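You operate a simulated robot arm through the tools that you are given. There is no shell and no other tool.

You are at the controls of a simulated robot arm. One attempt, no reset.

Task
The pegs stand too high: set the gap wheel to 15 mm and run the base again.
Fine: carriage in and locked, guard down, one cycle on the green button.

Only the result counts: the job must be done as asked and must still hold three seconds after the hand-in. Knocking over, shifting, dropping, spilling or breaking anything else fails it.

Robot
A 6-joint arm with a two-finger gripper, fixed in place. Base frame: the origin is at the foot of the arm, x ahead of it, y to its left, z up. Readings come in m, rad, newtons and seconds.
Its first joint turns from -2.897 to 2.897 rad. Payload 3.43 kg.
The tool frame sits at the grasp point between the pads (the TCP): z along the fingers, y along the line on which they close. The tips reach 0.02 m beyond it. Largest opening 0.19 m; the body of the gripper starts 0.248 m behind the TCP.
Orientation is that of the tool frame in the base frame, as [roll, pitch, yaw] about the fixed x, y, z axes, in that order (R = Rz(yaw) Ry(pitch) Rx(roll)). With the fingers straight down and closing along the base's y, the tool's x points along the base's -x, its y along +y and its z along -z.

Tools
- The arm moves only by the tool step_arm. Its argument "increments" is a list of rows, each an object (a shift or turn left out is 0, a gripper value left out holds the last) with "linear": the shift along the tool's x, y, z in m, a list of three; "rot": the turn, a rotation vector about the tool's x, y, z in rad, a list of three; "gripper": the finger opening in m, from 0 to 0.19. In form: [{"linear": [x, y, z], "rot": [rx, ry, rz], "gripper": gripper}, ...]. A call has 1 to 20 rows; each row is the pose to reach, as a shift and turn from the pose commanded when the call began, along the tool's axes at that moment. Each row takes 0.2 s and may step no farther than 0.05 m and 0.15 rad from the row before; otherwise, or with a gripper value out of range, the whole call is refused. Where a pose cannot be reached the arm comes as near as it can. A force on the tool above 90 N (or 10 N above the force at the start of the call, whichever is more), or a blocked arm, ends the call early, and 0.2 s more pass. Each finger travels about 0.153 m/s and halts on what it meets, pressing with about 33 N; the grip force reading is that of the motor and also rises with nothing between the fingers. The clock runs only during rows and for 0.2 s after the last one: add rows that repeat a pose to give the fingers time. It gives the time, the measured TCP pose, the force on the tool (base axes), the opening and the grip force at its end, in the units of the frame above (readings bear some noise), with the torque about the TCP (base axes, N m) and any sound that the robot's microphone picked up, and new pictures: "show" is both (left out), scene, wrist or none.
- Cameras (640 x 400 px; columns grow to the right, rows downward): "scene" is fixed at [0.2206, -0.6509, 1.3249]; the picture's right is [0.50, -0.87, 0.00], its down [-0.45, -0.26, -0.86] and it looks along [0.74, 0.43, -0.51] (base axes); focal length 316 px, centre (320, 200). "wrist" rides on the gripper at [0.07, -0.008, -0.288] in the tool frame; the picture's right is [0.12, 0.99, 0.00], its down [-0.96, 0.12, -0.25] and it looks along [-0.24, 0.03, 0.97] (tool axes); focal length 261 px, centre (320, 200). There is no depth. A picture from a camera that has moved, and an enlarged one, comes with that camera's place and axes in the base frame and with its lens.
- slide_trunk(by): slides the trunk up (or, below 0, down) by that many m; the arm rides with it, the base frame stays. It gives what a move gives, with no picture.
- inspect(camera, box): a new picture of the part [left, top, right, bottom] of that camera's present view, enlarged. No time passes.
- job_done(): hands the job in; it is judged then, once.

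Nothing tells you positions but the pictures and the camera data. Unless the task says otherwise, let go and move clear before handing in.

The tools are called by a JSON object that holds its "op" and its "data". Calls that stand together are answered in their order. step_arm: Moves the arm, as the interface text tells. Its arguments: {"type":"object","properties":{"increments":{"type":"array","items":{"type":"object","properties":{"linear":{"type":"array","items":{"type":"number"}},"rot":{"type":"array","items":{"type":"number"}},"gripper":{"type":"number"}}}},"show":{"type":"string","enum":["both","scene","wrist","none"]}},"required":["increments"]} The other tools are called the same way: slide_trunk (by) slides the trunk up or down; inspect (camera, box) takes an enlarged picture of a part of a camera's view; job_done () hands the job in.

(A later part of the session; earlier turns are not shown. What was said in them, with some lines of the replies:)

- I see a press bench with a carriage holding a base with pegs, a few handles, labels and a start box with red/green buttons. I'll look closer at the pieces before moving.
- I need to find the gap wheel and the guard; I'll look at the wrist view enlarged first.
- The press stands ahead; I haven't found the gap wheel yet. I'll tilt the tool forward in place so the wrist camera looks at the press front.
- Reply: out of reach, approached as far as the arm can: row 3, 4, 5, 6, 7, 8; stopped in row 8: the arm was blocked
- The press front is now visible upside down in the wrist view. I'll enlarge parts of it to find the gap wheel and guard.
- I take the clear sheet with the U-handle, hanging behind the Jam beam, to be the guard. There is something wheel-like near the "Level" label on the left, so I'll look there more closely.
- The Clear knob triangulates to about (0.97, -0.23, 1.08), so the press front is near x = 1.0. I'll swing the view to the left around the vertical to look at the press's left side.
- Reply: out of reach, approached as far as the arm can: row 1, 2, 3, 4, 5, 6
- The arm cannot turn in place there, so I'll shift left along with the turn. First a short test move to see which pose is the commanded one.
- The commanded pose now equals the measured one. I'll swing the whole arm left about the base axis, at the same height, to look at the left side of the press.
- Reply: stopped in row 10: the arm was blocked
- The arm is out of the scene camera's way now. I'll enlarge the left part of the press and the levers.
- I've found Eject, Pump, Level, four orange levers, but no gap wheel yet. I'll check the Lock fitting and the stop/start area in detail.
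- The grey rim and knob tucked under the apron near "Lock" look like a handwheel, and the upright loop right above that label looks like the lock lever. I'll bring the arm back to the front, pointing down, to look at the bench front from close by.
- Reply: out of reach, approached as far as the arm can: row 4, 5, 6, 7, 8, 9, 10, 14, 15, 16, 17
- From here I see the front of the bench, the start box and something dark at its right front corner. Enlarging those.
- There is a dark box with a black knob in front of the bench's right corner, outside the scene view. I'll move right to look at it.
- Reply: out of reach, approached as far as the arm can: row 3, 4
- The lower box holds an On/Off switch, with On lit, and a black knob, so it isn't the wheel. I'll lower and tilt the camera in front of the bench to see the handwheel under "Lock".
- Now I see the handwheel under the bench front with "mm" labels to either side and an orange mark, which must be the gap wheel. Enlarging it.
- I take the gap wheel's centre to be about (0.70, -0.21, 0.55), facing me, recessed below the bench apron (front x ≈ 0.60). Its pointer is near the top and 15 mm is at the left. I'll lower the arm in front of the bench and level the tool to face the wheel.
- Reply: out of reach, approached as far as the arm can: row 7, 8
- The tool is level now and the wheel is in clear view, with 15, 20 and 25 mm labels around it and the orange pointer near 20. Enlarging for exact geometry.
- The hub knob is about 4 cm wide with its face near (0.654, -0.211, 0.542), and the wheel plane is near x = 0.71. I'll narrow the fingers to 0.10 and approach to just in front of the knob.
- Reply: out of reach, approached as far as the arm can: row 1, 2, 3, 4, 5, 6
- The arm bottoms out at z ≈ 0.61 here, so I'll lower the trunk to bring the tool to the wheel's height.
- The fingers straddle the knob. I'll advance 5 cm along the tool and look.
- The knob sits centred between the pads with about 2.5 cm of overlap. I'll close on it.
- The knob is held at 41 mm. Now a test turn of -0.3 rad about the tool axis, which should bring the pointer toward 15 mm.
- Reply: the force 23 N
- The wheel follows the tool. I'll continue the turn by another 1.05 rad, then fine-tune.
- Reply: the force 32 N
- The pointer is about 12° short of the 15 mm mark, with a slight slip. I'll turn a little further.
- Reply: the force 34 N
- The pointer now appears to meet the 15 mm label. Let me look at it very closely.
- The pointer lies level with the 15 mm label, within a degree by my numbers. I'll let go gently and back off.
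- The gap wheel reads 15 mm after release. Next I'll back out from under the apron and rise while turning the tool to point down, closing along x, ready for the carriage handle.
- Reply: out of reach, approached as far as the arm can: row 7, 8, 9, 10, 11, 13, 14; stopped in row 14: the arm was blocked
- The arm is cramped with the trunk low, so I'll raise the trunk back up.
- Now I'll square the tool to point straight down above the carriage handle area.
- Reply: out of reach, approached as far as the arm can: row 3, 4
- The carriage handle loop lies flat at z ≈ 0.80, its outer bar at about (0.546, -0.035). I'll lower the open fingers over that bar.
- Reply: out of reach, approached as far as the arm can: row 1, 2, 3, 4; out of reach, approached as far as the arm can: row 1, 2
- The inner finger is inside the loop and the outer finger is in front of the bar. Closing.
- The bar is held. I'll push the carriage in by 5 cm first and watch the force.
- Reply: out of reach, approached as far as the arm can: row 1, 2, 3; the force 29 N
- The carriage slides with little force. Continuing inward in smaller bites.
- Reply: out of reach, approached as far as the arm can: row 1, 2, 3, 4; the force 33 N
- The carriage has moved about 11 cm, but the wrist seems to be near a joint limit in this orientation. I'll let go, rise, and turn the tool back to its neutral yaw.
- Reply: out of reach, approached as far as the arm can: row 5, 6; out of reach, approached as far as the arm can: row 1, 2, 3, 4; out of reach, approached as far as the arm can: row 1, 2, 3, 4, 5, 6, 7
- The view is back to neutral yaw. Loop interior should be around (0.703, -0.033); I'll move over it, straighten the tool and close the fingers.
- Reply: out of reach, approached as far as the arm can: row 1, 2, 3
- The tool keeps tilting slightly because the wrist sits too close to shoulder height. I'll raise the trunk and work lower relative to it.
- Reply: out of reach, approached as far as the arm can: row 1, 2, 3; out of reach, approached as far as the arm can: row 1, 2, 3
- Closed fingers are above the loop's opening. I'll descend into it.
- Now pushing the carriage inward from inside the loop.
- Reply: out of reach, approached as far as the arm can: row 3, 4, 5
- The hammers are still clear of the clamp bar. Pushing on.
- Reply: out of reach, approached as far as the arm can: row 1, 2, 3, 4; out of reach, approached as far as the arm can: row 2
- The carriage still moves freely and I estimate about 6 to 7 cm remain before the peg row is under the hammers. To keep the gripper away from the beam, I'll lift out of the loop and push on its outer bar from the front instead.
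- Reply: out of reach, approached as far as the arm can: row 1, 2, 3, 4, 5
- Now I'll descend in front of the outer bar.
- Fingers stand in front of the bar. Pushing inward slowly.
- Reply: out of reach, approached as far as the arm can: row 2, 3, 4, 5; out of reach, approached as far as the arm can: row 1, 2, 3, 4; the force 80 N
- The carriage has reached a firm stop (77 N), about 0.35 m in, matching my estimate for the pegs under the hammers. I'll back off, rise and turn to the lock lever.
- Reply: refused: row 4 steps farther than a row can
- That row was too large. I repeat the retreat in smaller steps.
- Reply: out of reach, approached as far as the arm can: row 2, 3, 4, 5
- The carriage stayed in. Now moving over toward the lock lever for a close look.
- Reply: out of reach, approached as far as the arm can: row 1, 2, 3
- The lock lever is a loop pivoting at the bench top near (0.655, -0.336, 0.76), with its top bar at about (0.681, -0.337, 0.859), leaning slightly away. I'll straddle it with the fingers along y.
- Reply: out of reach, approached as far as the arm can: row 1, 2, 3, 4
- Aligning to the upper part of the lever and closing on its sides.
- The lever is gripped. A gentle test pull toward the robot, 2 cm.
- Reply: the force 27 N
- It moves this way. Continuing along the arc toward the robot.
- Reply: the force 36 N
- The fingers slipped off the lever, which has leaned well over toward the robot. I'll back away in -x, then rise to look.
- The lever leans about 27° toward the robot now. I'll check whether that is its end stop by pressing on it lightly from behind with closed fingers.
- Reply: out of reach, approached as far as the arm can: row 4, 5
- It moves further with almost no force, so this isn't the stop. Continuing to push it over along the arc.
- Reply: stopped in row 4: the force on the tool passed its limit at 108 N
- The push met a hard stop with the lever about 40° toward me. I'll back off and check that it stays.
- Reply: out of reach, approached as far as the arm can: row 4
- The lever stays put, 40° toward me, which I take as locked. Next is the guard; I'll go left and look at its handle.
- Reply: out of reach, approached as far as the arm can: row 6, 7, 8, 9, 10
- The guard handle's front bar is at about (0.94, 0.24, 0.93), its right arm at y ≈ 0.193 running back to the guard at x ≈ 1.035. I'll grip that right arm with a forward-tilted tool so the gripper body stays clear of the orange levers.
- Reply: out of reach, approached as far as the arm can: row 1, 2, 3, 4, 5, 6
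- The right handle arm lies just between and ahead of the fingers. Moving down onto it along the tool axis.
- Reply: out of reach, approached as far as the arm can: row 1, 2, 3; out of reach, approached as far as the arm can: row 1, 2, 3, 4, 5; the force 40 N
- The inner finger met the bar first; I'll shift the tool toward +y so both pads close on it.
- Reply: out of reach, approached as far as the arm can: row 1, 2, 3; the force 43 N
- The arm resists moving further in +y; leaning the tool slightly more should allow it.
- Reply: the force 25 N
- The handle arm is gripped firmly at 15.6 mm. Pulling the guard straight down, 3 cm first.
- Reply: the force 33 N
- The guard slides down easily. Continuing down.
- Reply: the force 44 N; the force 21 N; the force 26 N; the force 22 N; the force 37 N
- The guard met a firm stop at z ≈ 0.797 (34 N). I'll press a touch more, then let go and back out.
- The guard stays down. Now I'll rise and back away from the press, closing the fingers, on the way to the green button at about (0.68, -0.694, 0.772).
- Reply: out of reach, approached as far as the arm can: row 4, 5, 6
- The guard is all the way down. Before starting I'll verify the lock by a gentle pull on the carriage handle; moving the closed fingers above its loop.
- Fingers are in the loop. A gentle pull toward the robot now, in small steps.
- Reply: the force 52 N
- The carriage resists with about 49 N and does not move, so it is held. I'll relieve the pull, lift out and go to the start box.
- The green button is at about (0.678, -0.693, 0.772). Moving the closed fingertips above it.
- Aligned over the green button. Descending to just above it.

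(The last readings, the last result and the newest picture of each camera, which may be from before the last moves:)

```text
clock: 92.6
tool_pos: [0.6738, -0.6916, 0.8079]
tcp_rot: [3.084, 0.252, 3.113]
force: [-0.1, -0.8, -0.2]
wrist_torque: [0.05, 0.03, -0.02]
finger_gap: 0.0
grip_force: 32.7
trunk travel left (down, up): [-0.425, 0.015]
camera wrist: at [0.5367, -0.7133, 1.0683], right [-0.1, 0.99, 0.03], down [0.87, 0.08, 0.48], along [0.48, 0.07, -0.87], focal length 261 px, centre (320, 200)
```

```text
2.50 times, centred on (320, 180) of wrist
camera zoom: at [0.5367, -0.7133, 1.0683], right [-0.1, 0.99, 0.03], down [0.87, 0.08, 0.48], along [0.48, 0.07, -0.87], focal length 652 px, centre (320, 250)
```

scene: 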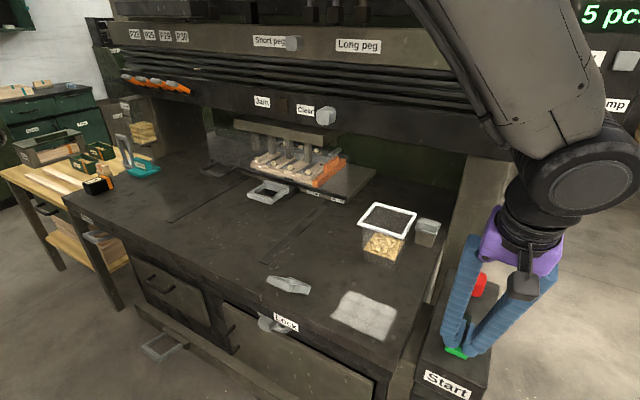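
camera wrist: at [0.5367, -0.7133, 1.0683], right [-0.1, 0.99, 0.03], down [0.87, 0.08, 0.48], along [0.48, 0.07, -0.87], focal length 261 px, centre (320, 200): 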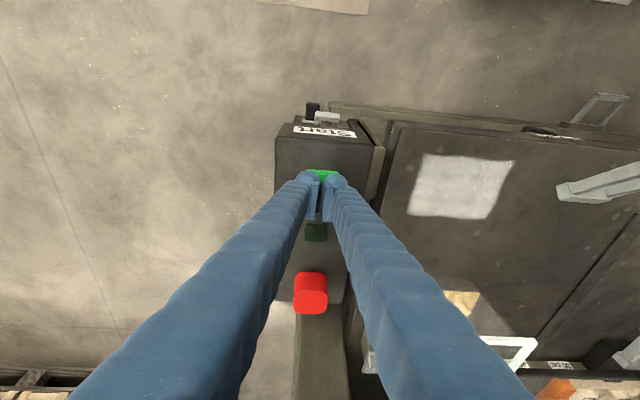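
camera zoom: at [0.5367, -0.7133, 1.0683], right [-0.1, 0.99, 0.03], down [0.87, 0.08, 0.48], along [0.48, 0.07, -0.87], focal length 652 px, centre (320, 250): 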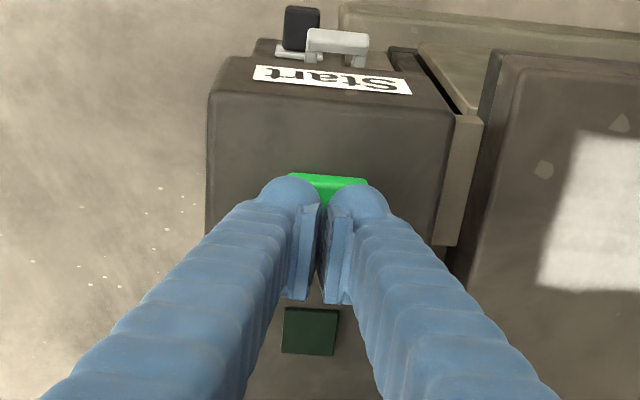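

Pressing down on the green button in small steps.

{"op": "step_arm", "data": {"increments": [{"linear": [0.0015, -0.0003, 0.0058]}, {"linear": [0.003, -0.0007, 0.0116]}, {"linear": [0.004, -0.0009, 0.0155]}, {"linear": [0.005, -0.0011, 0.0193]}]}}

```text
clock: 93.6
tool_pos: [0.6755, -0.6949, 0.7953]
tcp_rot: [3.09, 0.258, 3.117]
force: [-13.2, 9.1, 68.9]
wrist_torque: [-0.51, 0.95, -0.09]
finger_gap: 0.0062
grip_force: 34.3
trunk travel left (down, up): [-0.425, 0.015]
heard: click
camera wrist: at [0.5361, -0.7128, 1.0551], right [-0.1, 0.99, 0.02], down [0.87, 0.08, 0.49], along [0.49, 0.06, -0.87], focal length 261 px, centre (320, 200)
```

scene: 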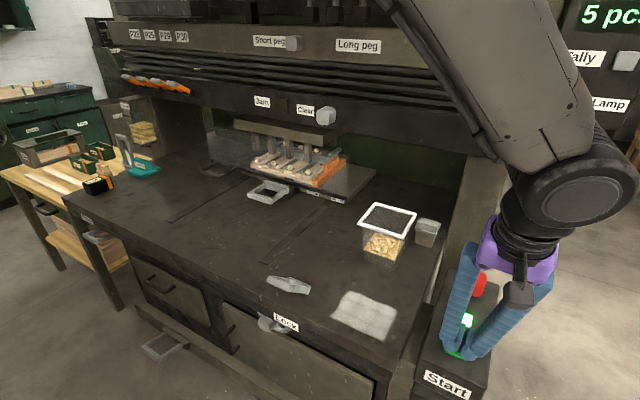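
wrist: 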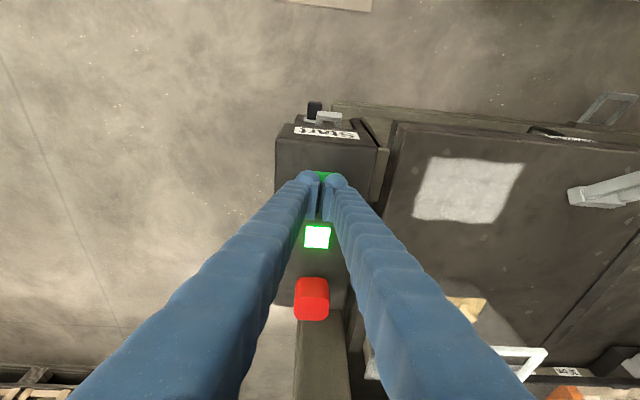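

The button clicked and the run lamp is lit. Lifting off and watching the cycle.

{"op": "step_arm", "data": {"increments": [{"linear": [-0.003, 0, -0.01]}, {"linear": [-0.008, 0, -0.04]}, {"linear": [-0.015, 0, -0.08]}, {"linear": [-0.02, 0, -0.12]}]}}

{"op": "inspect", "data": {"camera": "scene", "box": [200, 80, 380, 220]}}

{"op": "inspect", "data": {"camera": "scene", "box": [540, 0, 640, 110]}}

```text
clock: 94.6
tool_pos: [0.6668, -0.7004, 0.9052]
tcp_rot: [3.085, 0.251, 3.114]
force: [-0.8, 0.6, -0.5]
wrist_torque: [-0.06, -0.11, -0.03]
finger_gap: 0.0001
grip_force: 34.9
trunk travel left (down, up): [-0.425, 0.015]
camera wrist: at [0.5287, -0.7215, 1.1664], right [-0.1, 0.99, 0.03], down [0.87, 0.08, 0.49], along [0.48, 0.07, -0.87], focal length 261 px, centre (320, 200)
```

scene: 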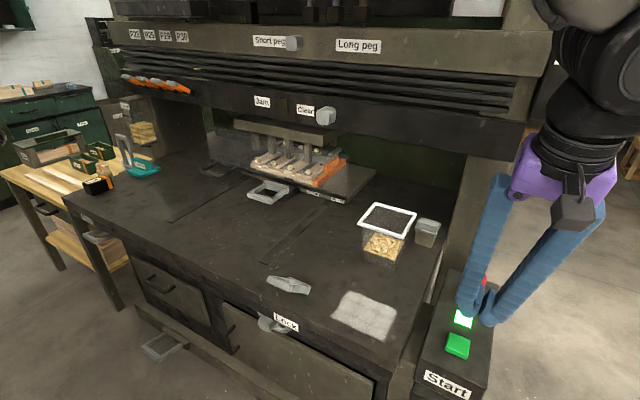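
wrist: 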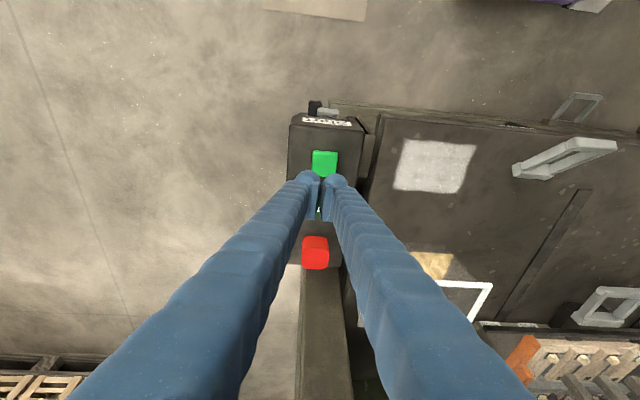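

```text
2.86 times, centred on (290, 150) of scene
camera zoom: at [0.2206, -0.6509, 1.3249], right [0.5, -0.87, 0.0], down [-0.45, -0.26, -0.86], along [0.74, 0.43, -0.51], focal length 903 px, centre (406, 343)
```

zoom: 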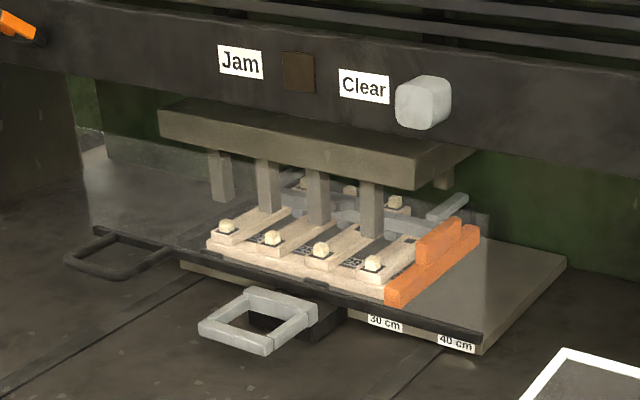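

```text
3.64 times, centred on (590, 55) of scene
camera zoom: at [0.2206, -0.6509, 1.3249], right [0.5, -0.87, 0.0], down [-0.45, -0.26, -0.86], along [0.74, 0.43, -0.51], focal length 1149 px, centre (-662, 727)
```

zoom: 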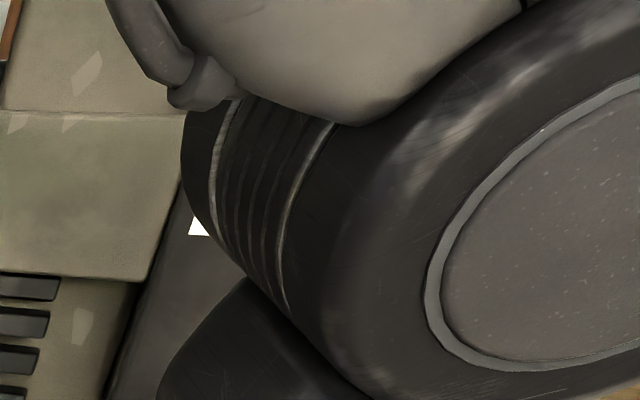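

The cycle has begun. I'll move the arm aside and wait while watching the hammers.

{"op": "step_arm", "data": {"increments": [{"linear": [0.02, 0.04, -0.01]}, {"linear": [0.04, 0.08, -0.02]}, {"linear": [0.06, 0.12, -0.03]}, {"linear": [0.08, 0.16, -0.04]}, {"linear": [0.08, 0.16, -0.04]}, {"linear": [0.08, 0.16, -0.04]}]}}

{"op": "inspect", "data": {"camera": "scene", "box": [200, 80, 380, 220]}}

{"op": "inspect", "data": {"camera": "scene", "box": [540, 0, 640, 110]}}

```text
clock: 96.0
tool_pos: [0.5811, -0.5387, 0.9348]
tcp_rot: [3.084, 0.25, 3.114]
force: [0.0, 0.3, 0.0]
wrist_torque: [0.01, 0.01, -0.01]
finger_gap: 0.0
grip_force: 34.7
trunk travel left (down, up): [-0.425, 0.015]
camera wrist: at [0.4429, -0.5604, 1.195], right [-0.1, 0.99, 0.02], down [0.87, 0.08, 0.48], along [0.48, 0.07, -0.87], focal length 261 px, centre (320, 200)
```

scene: 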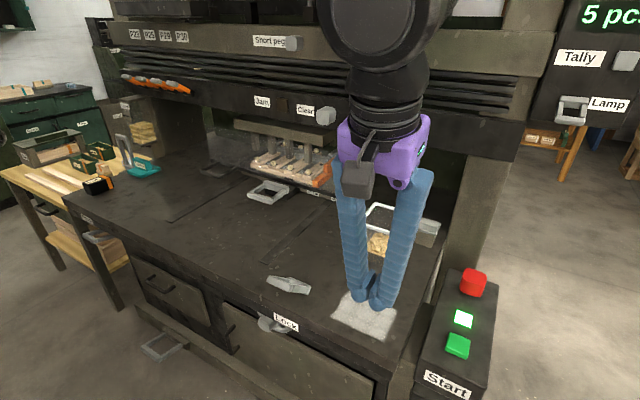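
wrist: 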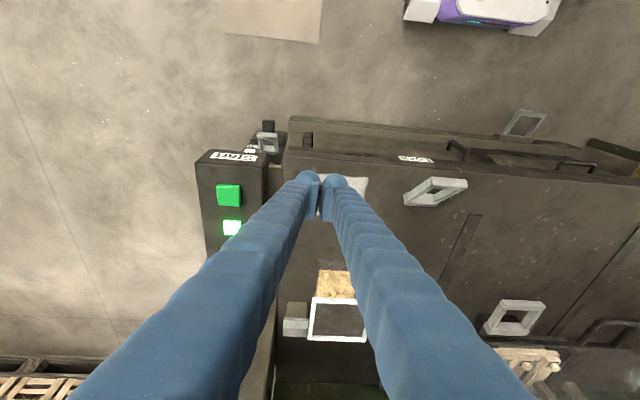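

```text
2.86 times, centred on (290, 150) of scene
camera zoom: at [0.2206, -0.6509, 1.3249], right [0.5, -0.87, 0.0], down [-0.45, -0.26, -0.86], along [0.74, 0.43, -0.51], focal length 903 px, centre (406, 343)
```

zoom: 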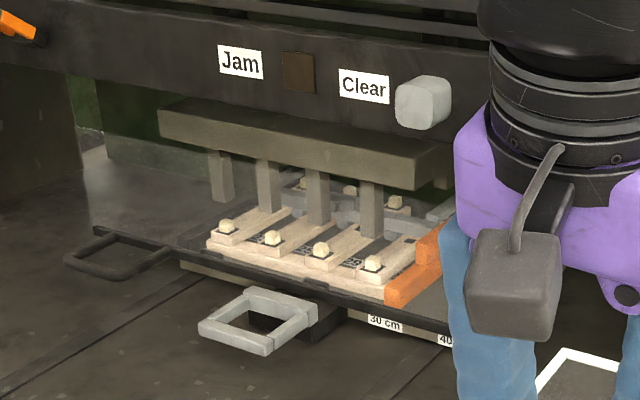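

```text
3.64 times, centred on (590, 55) of scene
camera zoom: at [0.2206, -0.6509, 1.3249], right [0.5, -0.87, 0.0], down [-0.45, -0.26, -0.86], along [0.74, 0.43, -0.51], focal length 1149 px, centre (-662, 727)
```

zoom: 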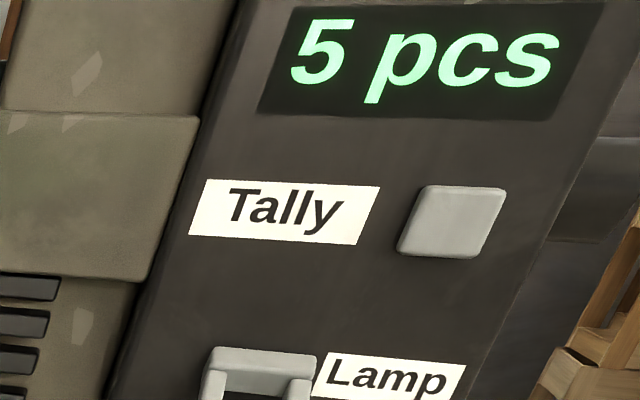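

The lamp is still lit and the tally reads 5. Waiting longer.

{"op": "step_arm", "data": {"increments": [{"linear": [0, 0.04, 0]}, {"linear": [0, 0.08, 0]}, {"linear": [0, 0.08, 0]}, {"linear": [0, 0.08, 0]}, {"linear": [0, 0.08, 0]}, {"linear": [0, 0.08, 0]}], "show": "scene"}}

{"op": "inspect", "data": {"camera": "scene", "box": [200, 80, 380, 220]}}

{"op": "step_arm", "data": {"increments": [{"linear": [0, 0, 0]}, {"linear": [0, 0, 0]}, {"linear": [0, 0, 0]}, {"linear": [0, 0, 0]}, {"linear": [0, 0, 0]}], "show": "scene"}}

{"op": "inspect", "data": {"camera": "scene", "box": [200, 80, 380, 220]}}

```text
clock: 97.4
tool_pos: [0.5843, -0.4588, 0.9398]
tcp_rot: [3.086, 0.252, 3.114]
force: [1.0, -0.2, -0.1]
wrist_torque: [0.03, -0.05, 0.01]
finger_gap: 0.0003
grip_force: 34.7
trunk travel left (down, up): [-0.425, 0.015]
```

scene: 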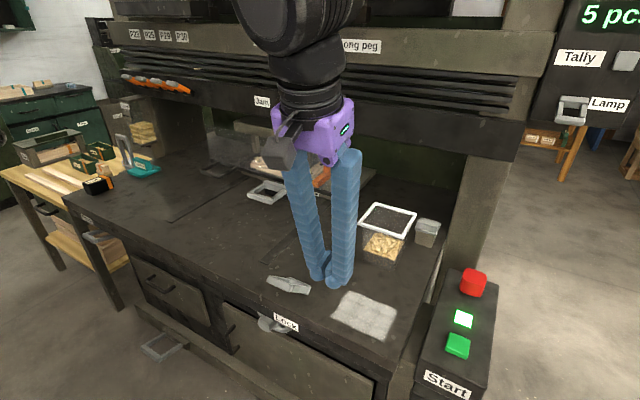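

```text
2.86 times, centred on (290, 150) of scene
camera zoom: at [0.2206, -0.6509, 1.3249], right [0.5, -0.87, 0.0], down [-0.45, -0.26, -0.86], along [0.74, 0.43, -0.51], focal length 903 px, centre (406, 343)
```

zoom: 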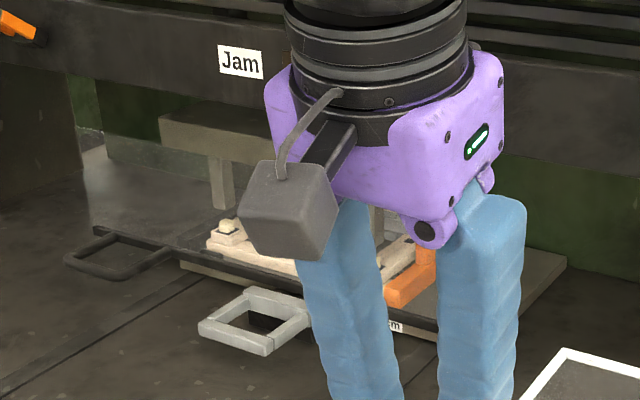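

```text
clock: 98.6
tool_pos: [0.5842, -0.4594, 0.9387]
tcp_rot: [3.085, 0.253, 3.114]
force: [1.2, 0.3, -0.7]
wrist_torque: [0.03, 0.01, 0.0]
finger_gap: 0.0
grip_force: 34.5
trunk travel left (down, up): [-0.425, 0.015]
```

scene: 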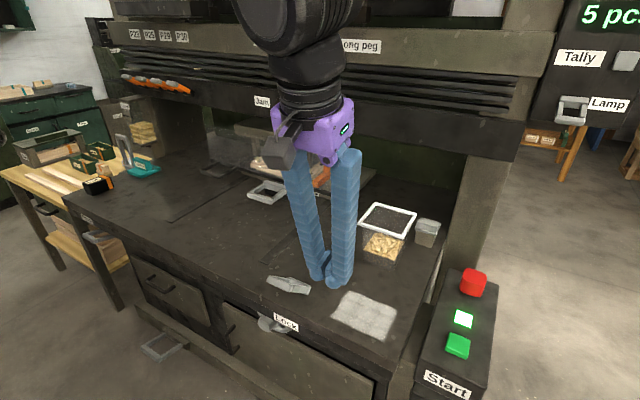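

```text
2.86 times, centred on (290, 150) of scene
camera zoom: at [0.2206, -0.6509, 1.3249], right [0.5, -0.87, 0.0], down [-0.45, -0.26, -0.86], along [0.74, 0.43, -0.51], focal length 903 px, centre (406, 343)
```

zoom: 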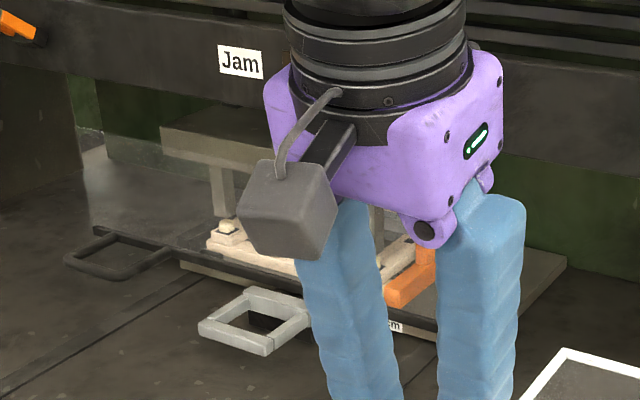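

The hammer block has started to come down. I'll move the arm out of view and keep waiting.

{"op": "step_arm", "data": {"increments": [{"linear": [0.02, -0.04, 0]}, {"linear": [0.04, -0.08, 0]}, {"linear": [0.05, -0.12, 0]}, {"linear": [0.05, -0.12, 0]}, {"linear": [0.05, -0.12, 0]}], "show": "scene"}}

{"op": "inspect", "data": {"camera": "scene", "box": [200, 80, 380, 220]}}

{"op": "step_arm", "data": {"increments": [{"linear": [0, 0, 0]}, {"linear": [0, 0, 0]}, {"linear": [0, 0, 0]}, {"linear": [0, 0, 0]}, {"linear": [0, 0, 0]}, {"linear": [0, 0, 0]}, {"linear": [0, 0, 0]}, {"linear": [0, 0, 0]}, {"linear": [0, 0, 0]}, {"linear": [0, 0, 0]}], "show": "scene"}}

{"op": "inspect", "data": {"camera": "scene", "box": [200, 80, 380, 220]}}

```text
clock: 99.8
tool_pos: [0.5311, -0.5765, 0.9165]
tcp_rot: [3.086, 0.252, 3.115]
force: [0.1, 0.7, -0.6]
wrist_torque: [-0.07, 0.06, 0.0]
finger_gap: 0.0
grip_force: 34.1
trunk travel left (down, up): [-0.425, 0.015]
```

scene: 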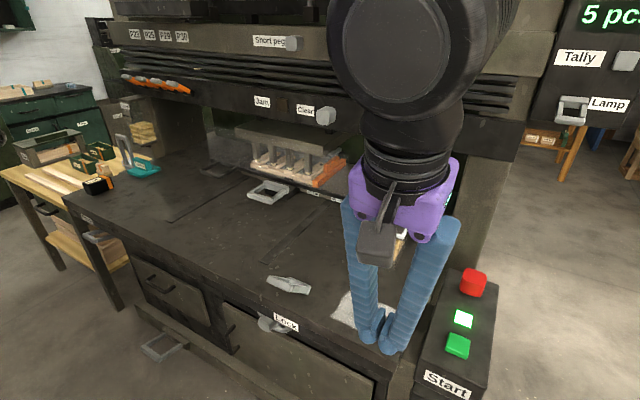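

```text
2.86 times, centred on (290, 150) of scene
camera zoom: at [0.2206, -0.6509, 1.3249], right [0.5, -0.87, 0.0], down [-0.45, -0.26, -0.86], along [0.74, 0.43, -0.51], focal length 903 px, centre (406, 343)
```

zoom: 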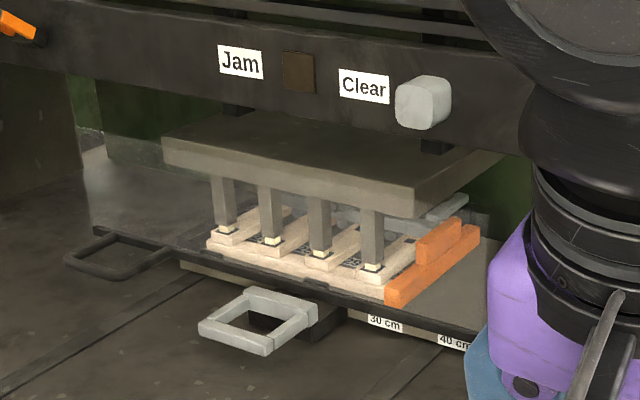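

```text
clock: 102.0
tool_pos: [0.5305, -0.577, 0.9169]
tcp_rot: [3.084, 0.251, 3.114]
force: [0.5, 0.0, 0.2]
wrist_torque: [-0.02, -0.01, -0.01]
finger_gap: 0.0
grip_force: 34.3
trunk travel left (down, up): [-0.425, 0.015]
```

scene: 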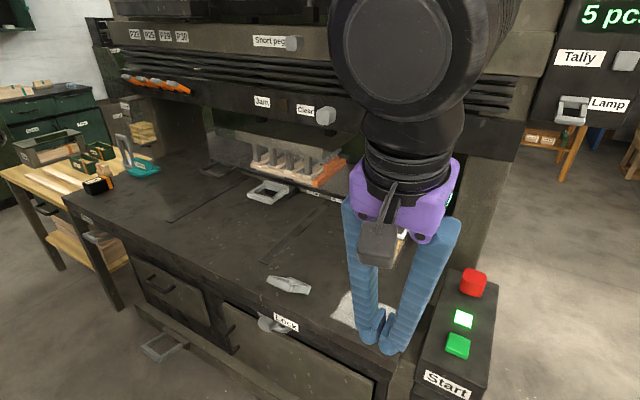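

```text
2.86 times, centred on (290, 150) of scene
camera zoom: at [0.2206, -0.6509, 1.3249], right [0.5, -0.87, 0.0], down [-0.45, -0.26, -0.86], along [0.74, 0.43, -0.51], focal length 903 px, centre (406, 343)
```

zoom: 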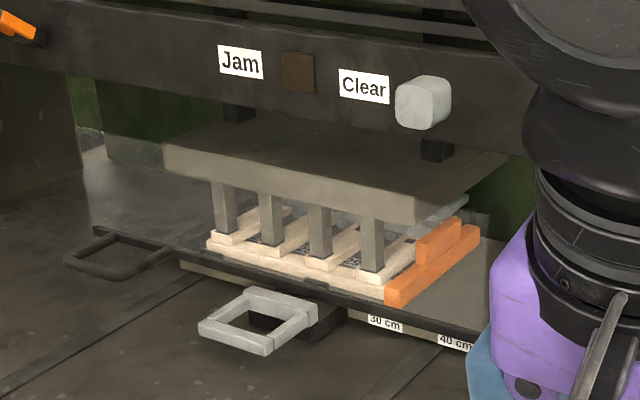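

The hammers are pressing the pegs. Waiting for the cycle to finish.

{"op": "step_arm", "data": {"increments": [{"linear": [0, 0, 0]}, {"linear": [0, 0, 0]}, {"linear": [0, 0, 0]}, {"linear": [0, 0, 0]}, {"linear": [0, 0, 0]}, {"linear": [0, 0, 0]}, {"linear": [0, 0, 0]}, {"linear": [0, 0, 0]}, {"linear": [0, 0, 0]}, {"linear": [0, 0, 0]}], "show": "none"}}

{"op": "step_arm", "data": {"increments": [{"linear": [0, 0, 0]}, {"linear": [0, 0, 0]}, {"linear": [0, 0, 0]}, {"linear": [0, 0, 0]}, {"linear": [0, 0, 0]}, {"linear": [0, 0, 0]}, {"linear": [0, 0, 0]}, {"linear": [0, 0, 0]}, {"linear": [0, 0, 0]}, {"linear": [0, 0, 0]}], "show": "scene"}}

{"op": "inspect", "data": {"camera": "scene", "box": [200, 80, 380, 220]}}

```text
clock: 104.2
tool_pos: [0.5308, -0.5782, 0.9173]
tcp_rot: [3.087, 0.252, 3.113]
force: [-0.4, 0.7, 0.9]
wrist_torque: [0.0, 0.0, 0.02]
finger_gap: 0.0
grip_force: 34.5
trunk travel left (down, up): [-0.425, 0.015]
```

```text
clock: 106.4
tool_pos: [0.531, -0.5787, 0.9179]
tcp_rot: [3.086, 0.251, 3.112]
force: [-0.2, 0.3, 0.3]
wrist_torque: [-0.01, -0.02, 0.01]
finger_gap: 0.0001
grip_force: 34.0
trunk travel left (down, up): [-0.425, 0.015]
```

scene: 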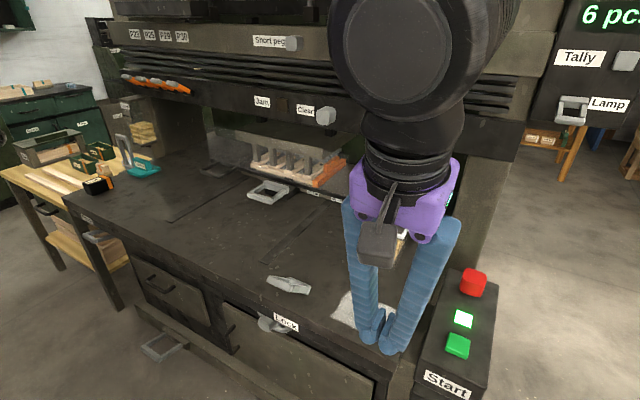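

```text
2.86 times, centred on (290, 150) of scene
camera zoom: at [0.2206, -0.6509, 1.3249], right [0.5, -0.87, 0.0], down [-0.45, -0.26, -0.86], along [0.74, 0.43, -0.51], focal length 903 px, centre (406, 343)
```

zoom: 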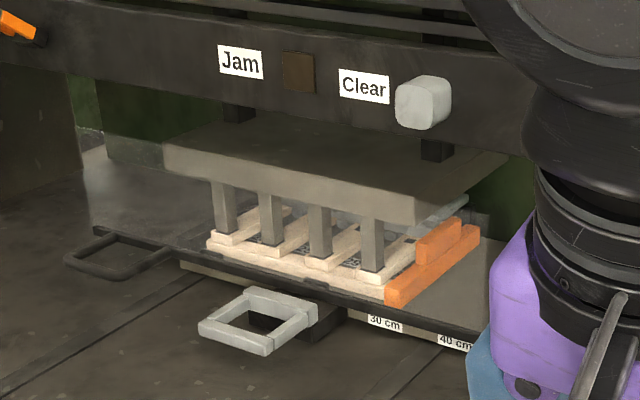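

The tally now reads 6 and the hammers are still down with the lamp lit. Waiting for the return stroke.

{"op": "step_arm", "data": {"increments": [{"linear": [0, 0, 0]}, {"linear": [0, 0, 0]}, {"linear": [0, 0, 0]}, {"linear": [0, 0, 0]}, {"linear": [0, 0, 0]}, {"linear": [0, 0, 0]}, {"linear": [0, 0, 0]}, {"linear": [0, 0, 0]}, {"linear": [0, 0, 0]}, {"linear": [0, 0, 0]}, {"linear": [0, 0, 0]}, {"linear": [0, 0, 0]}, {"linear": [0, 0, 0]}, {"linear": [0, 0, 0]}, {"linear": [0, 0, 0]}], "show": "scene"}}

{"op": "inspect", "data": {"camera": "scene", "box": [200, 80, 380, 220]}}

```text
clock: 109.6
tool_pos: [0.5307, -0.5777, 0.9162]
tcp_rot: [3.083, 0.25, 3.114]
force: [-0.1, 0.0, -0.3]
wrist_torque: [-0.03, -0.01, 0.02]
finger_gap: 0.0
grip_force: 34.0
trunk travel left (down, up): [-0.425, 0.015]
```

scene: 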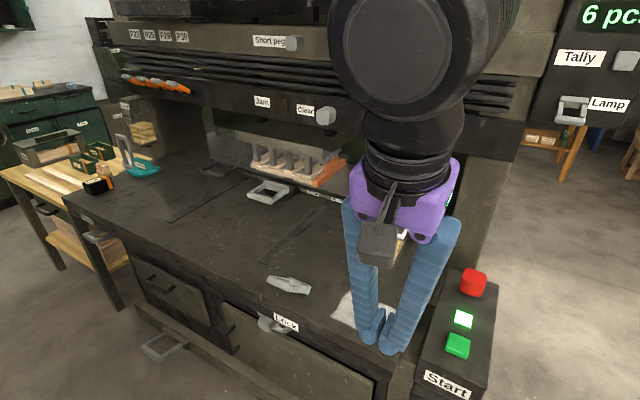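

```text
2.86 times, centred on (290, 150) of scene
camera zoom: at [0.2206, -0.6509, 1.3249], right [0.5, -0.87, 0.0], down [-0.45, -0.26, -0.86], along [0.74, 0.43, -0.51], focal length 903 px, centre (406, 343)
```

zoom: 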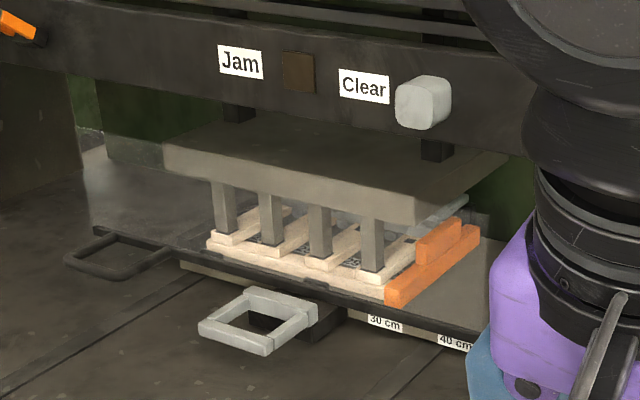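

{"op": "step_arm", "data": {"increments": [{"linear": [0, 0, 0]}, {"linear": [0, 0, 0]}, {"linear": [0, 0, 0]}, {"linear": [0, 0, 0]}, {"linear": [0, 0, 0]}, {"linear": [0, 0, 0]}, {"linear": [0, 0, 0]}, {"linear": [0, 0, 0]}, {"linear": [0, 0, 0]}, {"linear": [0, 0, 0]}, {"linear": [0, 0, 0]}, {"linear": [0, 0, 0]}, {"linear": [0, 0, 0]}, {"linear": [0, 0, 0]}, {"linear": [0, 0, 0]}, {"linear": [0, 0, 0]}, {"linear": [0, 0, 0]}, {"linear": [0, 0, 0]}, {"linear": [0, 0, 0]}, {"linear": [0, 0, 0]}], "show": "none"}}

{"op": "step_arm", "data": {"increments": [{"linear": [0, 0, 0]}, {"linear": [0, 0, 0]}, {"linear": [0, 0, 0]}, {"linear": [0, 0, 0]}, {"linear": [0, 0, 0]}, {"linear": [0, 0, 0]}, {"linear": [0, 0, 0]}, {"linear": [0, 0, 0]}, {"linear": [0, 0, 0]}, {"linear": [0, 0, 0]}, {"linear": [0, 0, 0]}, {"linear": [0, 0, 0]}, {"linear": [0, 0, 0]}, {"linear": [0, 0, 0]}, {"linear": [0, 0, 0]}, {"linear": [0, 0, 0]}, {"linear": [0, 0, 0]}, {"linear": [0, 0, 0]}, {"linear": [0, 0, 0]}, {"linear": [0, 0, 0]}], "show": "scene"}}

{"op": "inspect", "data": {"camera": "scene", "box": [200, 80, 380, 220]}}

```text
clock: 113.8
tool_pos: [0.5304, -0.5769, 0.9166]
tcp_rot: [3.083, 0.251, 3.113]
force: [0.1, 0.0, 0.6]
wrist_torque: [-0.04, -0.02, -0.02]
finger_gap: 0.0002
grip_force: 34.8
trunk travel left (down, up): [-0.425, 0.015]
```

```text
clock: 118.0
tool_pos: [0.5311, -0.5775, 0.9157]
tcp_rot: [3.084, 0.249, 3.115]
force: [-0.6, -0.6, 0.6]
wrist_torque: [0.03, 0.04, 0.03]
finger_gap: 0.0
grip_force: 34.3
trunk travel left (down, up): [-0.425, 0.015]
```

scene: 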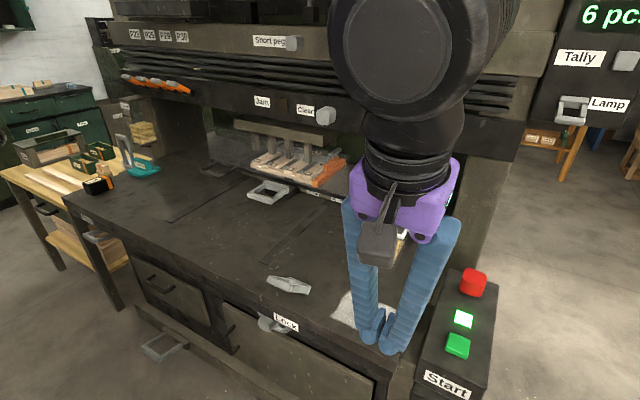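

```text
2.86 times, centred on (290, 150) of scene
camera zoom: at [0.2206, -0.6509, 1.3249], right [0.5, -0.87, 0.0], down [-0.45, -0.26, -0.86], along [0.74, 0.43, -0.51], focal length 903 px, centre (406, 343)
```

zoom: 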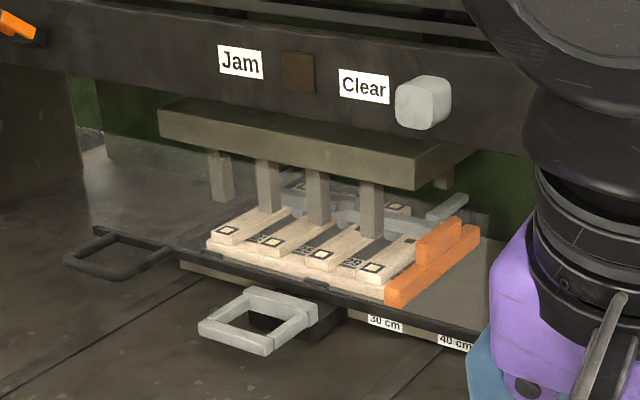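

The hammers have risen and all pegs now sit low, flush. I'll wait for the run lamp to go out and check the wider scene.

{"op": "step_arm", "data": {"increments": [{"linear": [0, 0, 0]}, {"linear": [0, 0, 0]}, {"linear": [0, 0, 0]}, {"linear": [0, 0, 0]}, {"linear": [0, 0, 0]}, {"linear": [0, 0, 0]}, {"linear": [0, 0, 0]}, {"linear": [0, 0, 0]}, {"linear": [0, 0, 0]}, {"linear": [0, 0, 0]}], "show": "both"}}

{"op": "inspect", "data": {"camera": "scene", "box": [220, 110, 350, 210]}}

{"op": "inspect", "data": {"camera": "scene", "box": [430, 260, 510, 370]}}

```text
clock: 120.2
tool_pos: [0.5302, -0.5783, 0.9178]
tcp_rot: [3.084, 0.251, 3.112]
force: [-0.5, 0.8, 0.2]
wrist_torque: [-0.02, 0.01, -0.01]
finger_gap: 0.0
grip_force: 34.5
trunk travel left (down, up): [-0.425, 0.015]
camera wrist: at [0.3925, -0.5985, 1.1778], right [-0.1, 0.99, 0.02], down [0.87, 0.08, 0.48], along [0.48, 0.07, -0.87], focal length 261 px, centre (320, 200)
```

scene: 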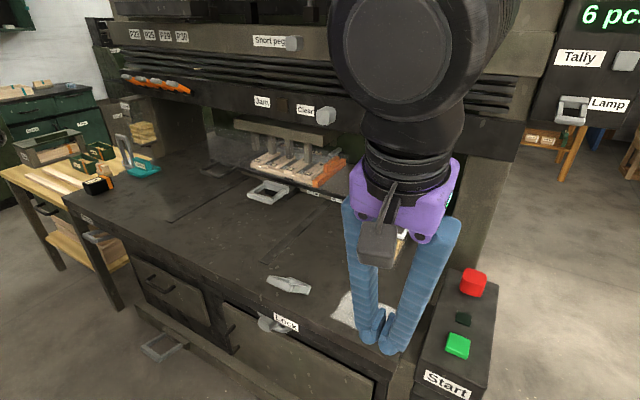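
wrist: 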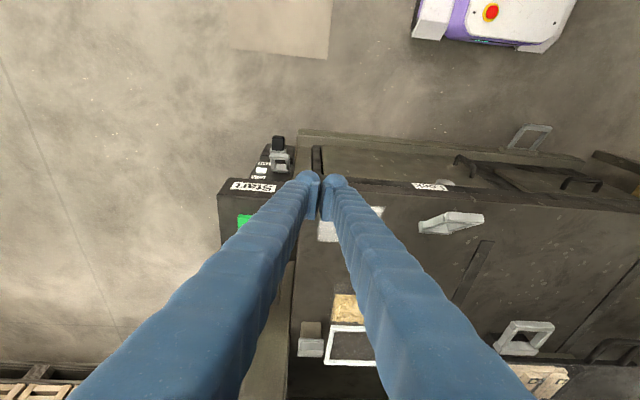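

```text
4.00 times, centred on (285, 160) of scene
camera zoom: at [0.2206, -0.6509, 1.3249], right [0.5, -0.87, 0.0], down [-0.45, -0.26, -0.86], along [0.74, 0.43, -0.51], focal length 1264 px, centre (460, 360)
```

zoom: 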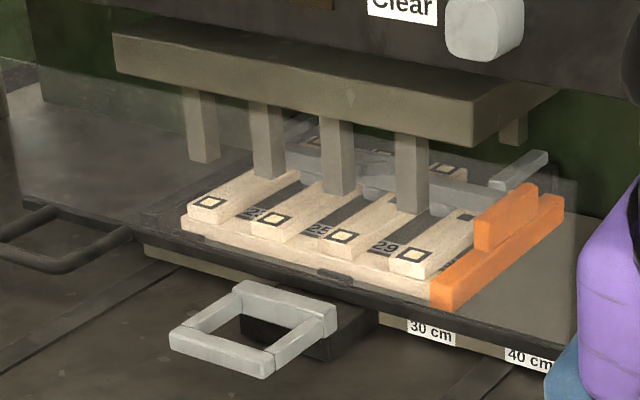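

```text
3.64 times, centred on (470, 315) of scene
camera zoom: at [0.2206, -0.6509, 1.3249], right [0.5, -0.87, 0.0], down [-0.45, -0.26, -0.86], along [0.74, 0.43, -0.51], focal length 1149 px, centre (-226, -218)
```

zoom: 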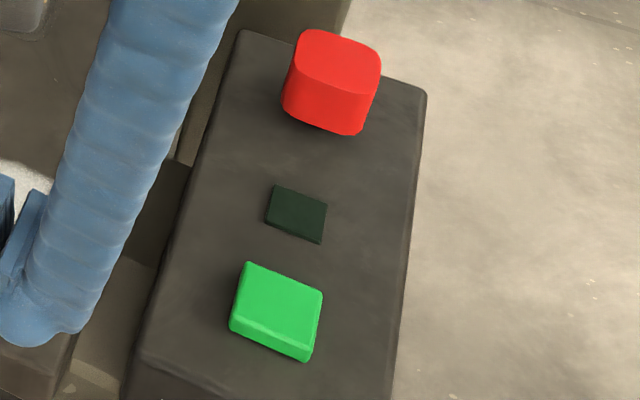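

The cycle finished: the run lamp is out, the tally reads 6, there's no jam, and all the pegs sit low. The carriage is in and locked, the guard is down and the arm is clear, so I'm handing in.

{"op": "job_done", "data": {}}

```text
The job is handed in.
```

The base has been run again with the gap wheel at 15 mm, and the job is handed in. I don't have the judge's result.

- **Gap wheel:** it was close to 20 mm. I turned it until the pointer lined up with the 15 mm mark, and it was still there after I let go.
- **Carriage:** I pushed it in to its stop and moved the lock lever over until it would go no further. A pull of about 49 N didn't shift the carriage. The guard was already down in front of it by then, so that pull doesn't prove the lock alone was holding it.
- **Guard:** I pulled it down to its stop, and it stayed down.
- **Cycle:** I pressed the green button once. The hammers went down and came back up, the tally went from 5 to 6, and the run lamp went out with no jam.

The pegs that stood high before now sit flush. I saw nothing knocked over or shifted, and the arm was clear before I handed in.
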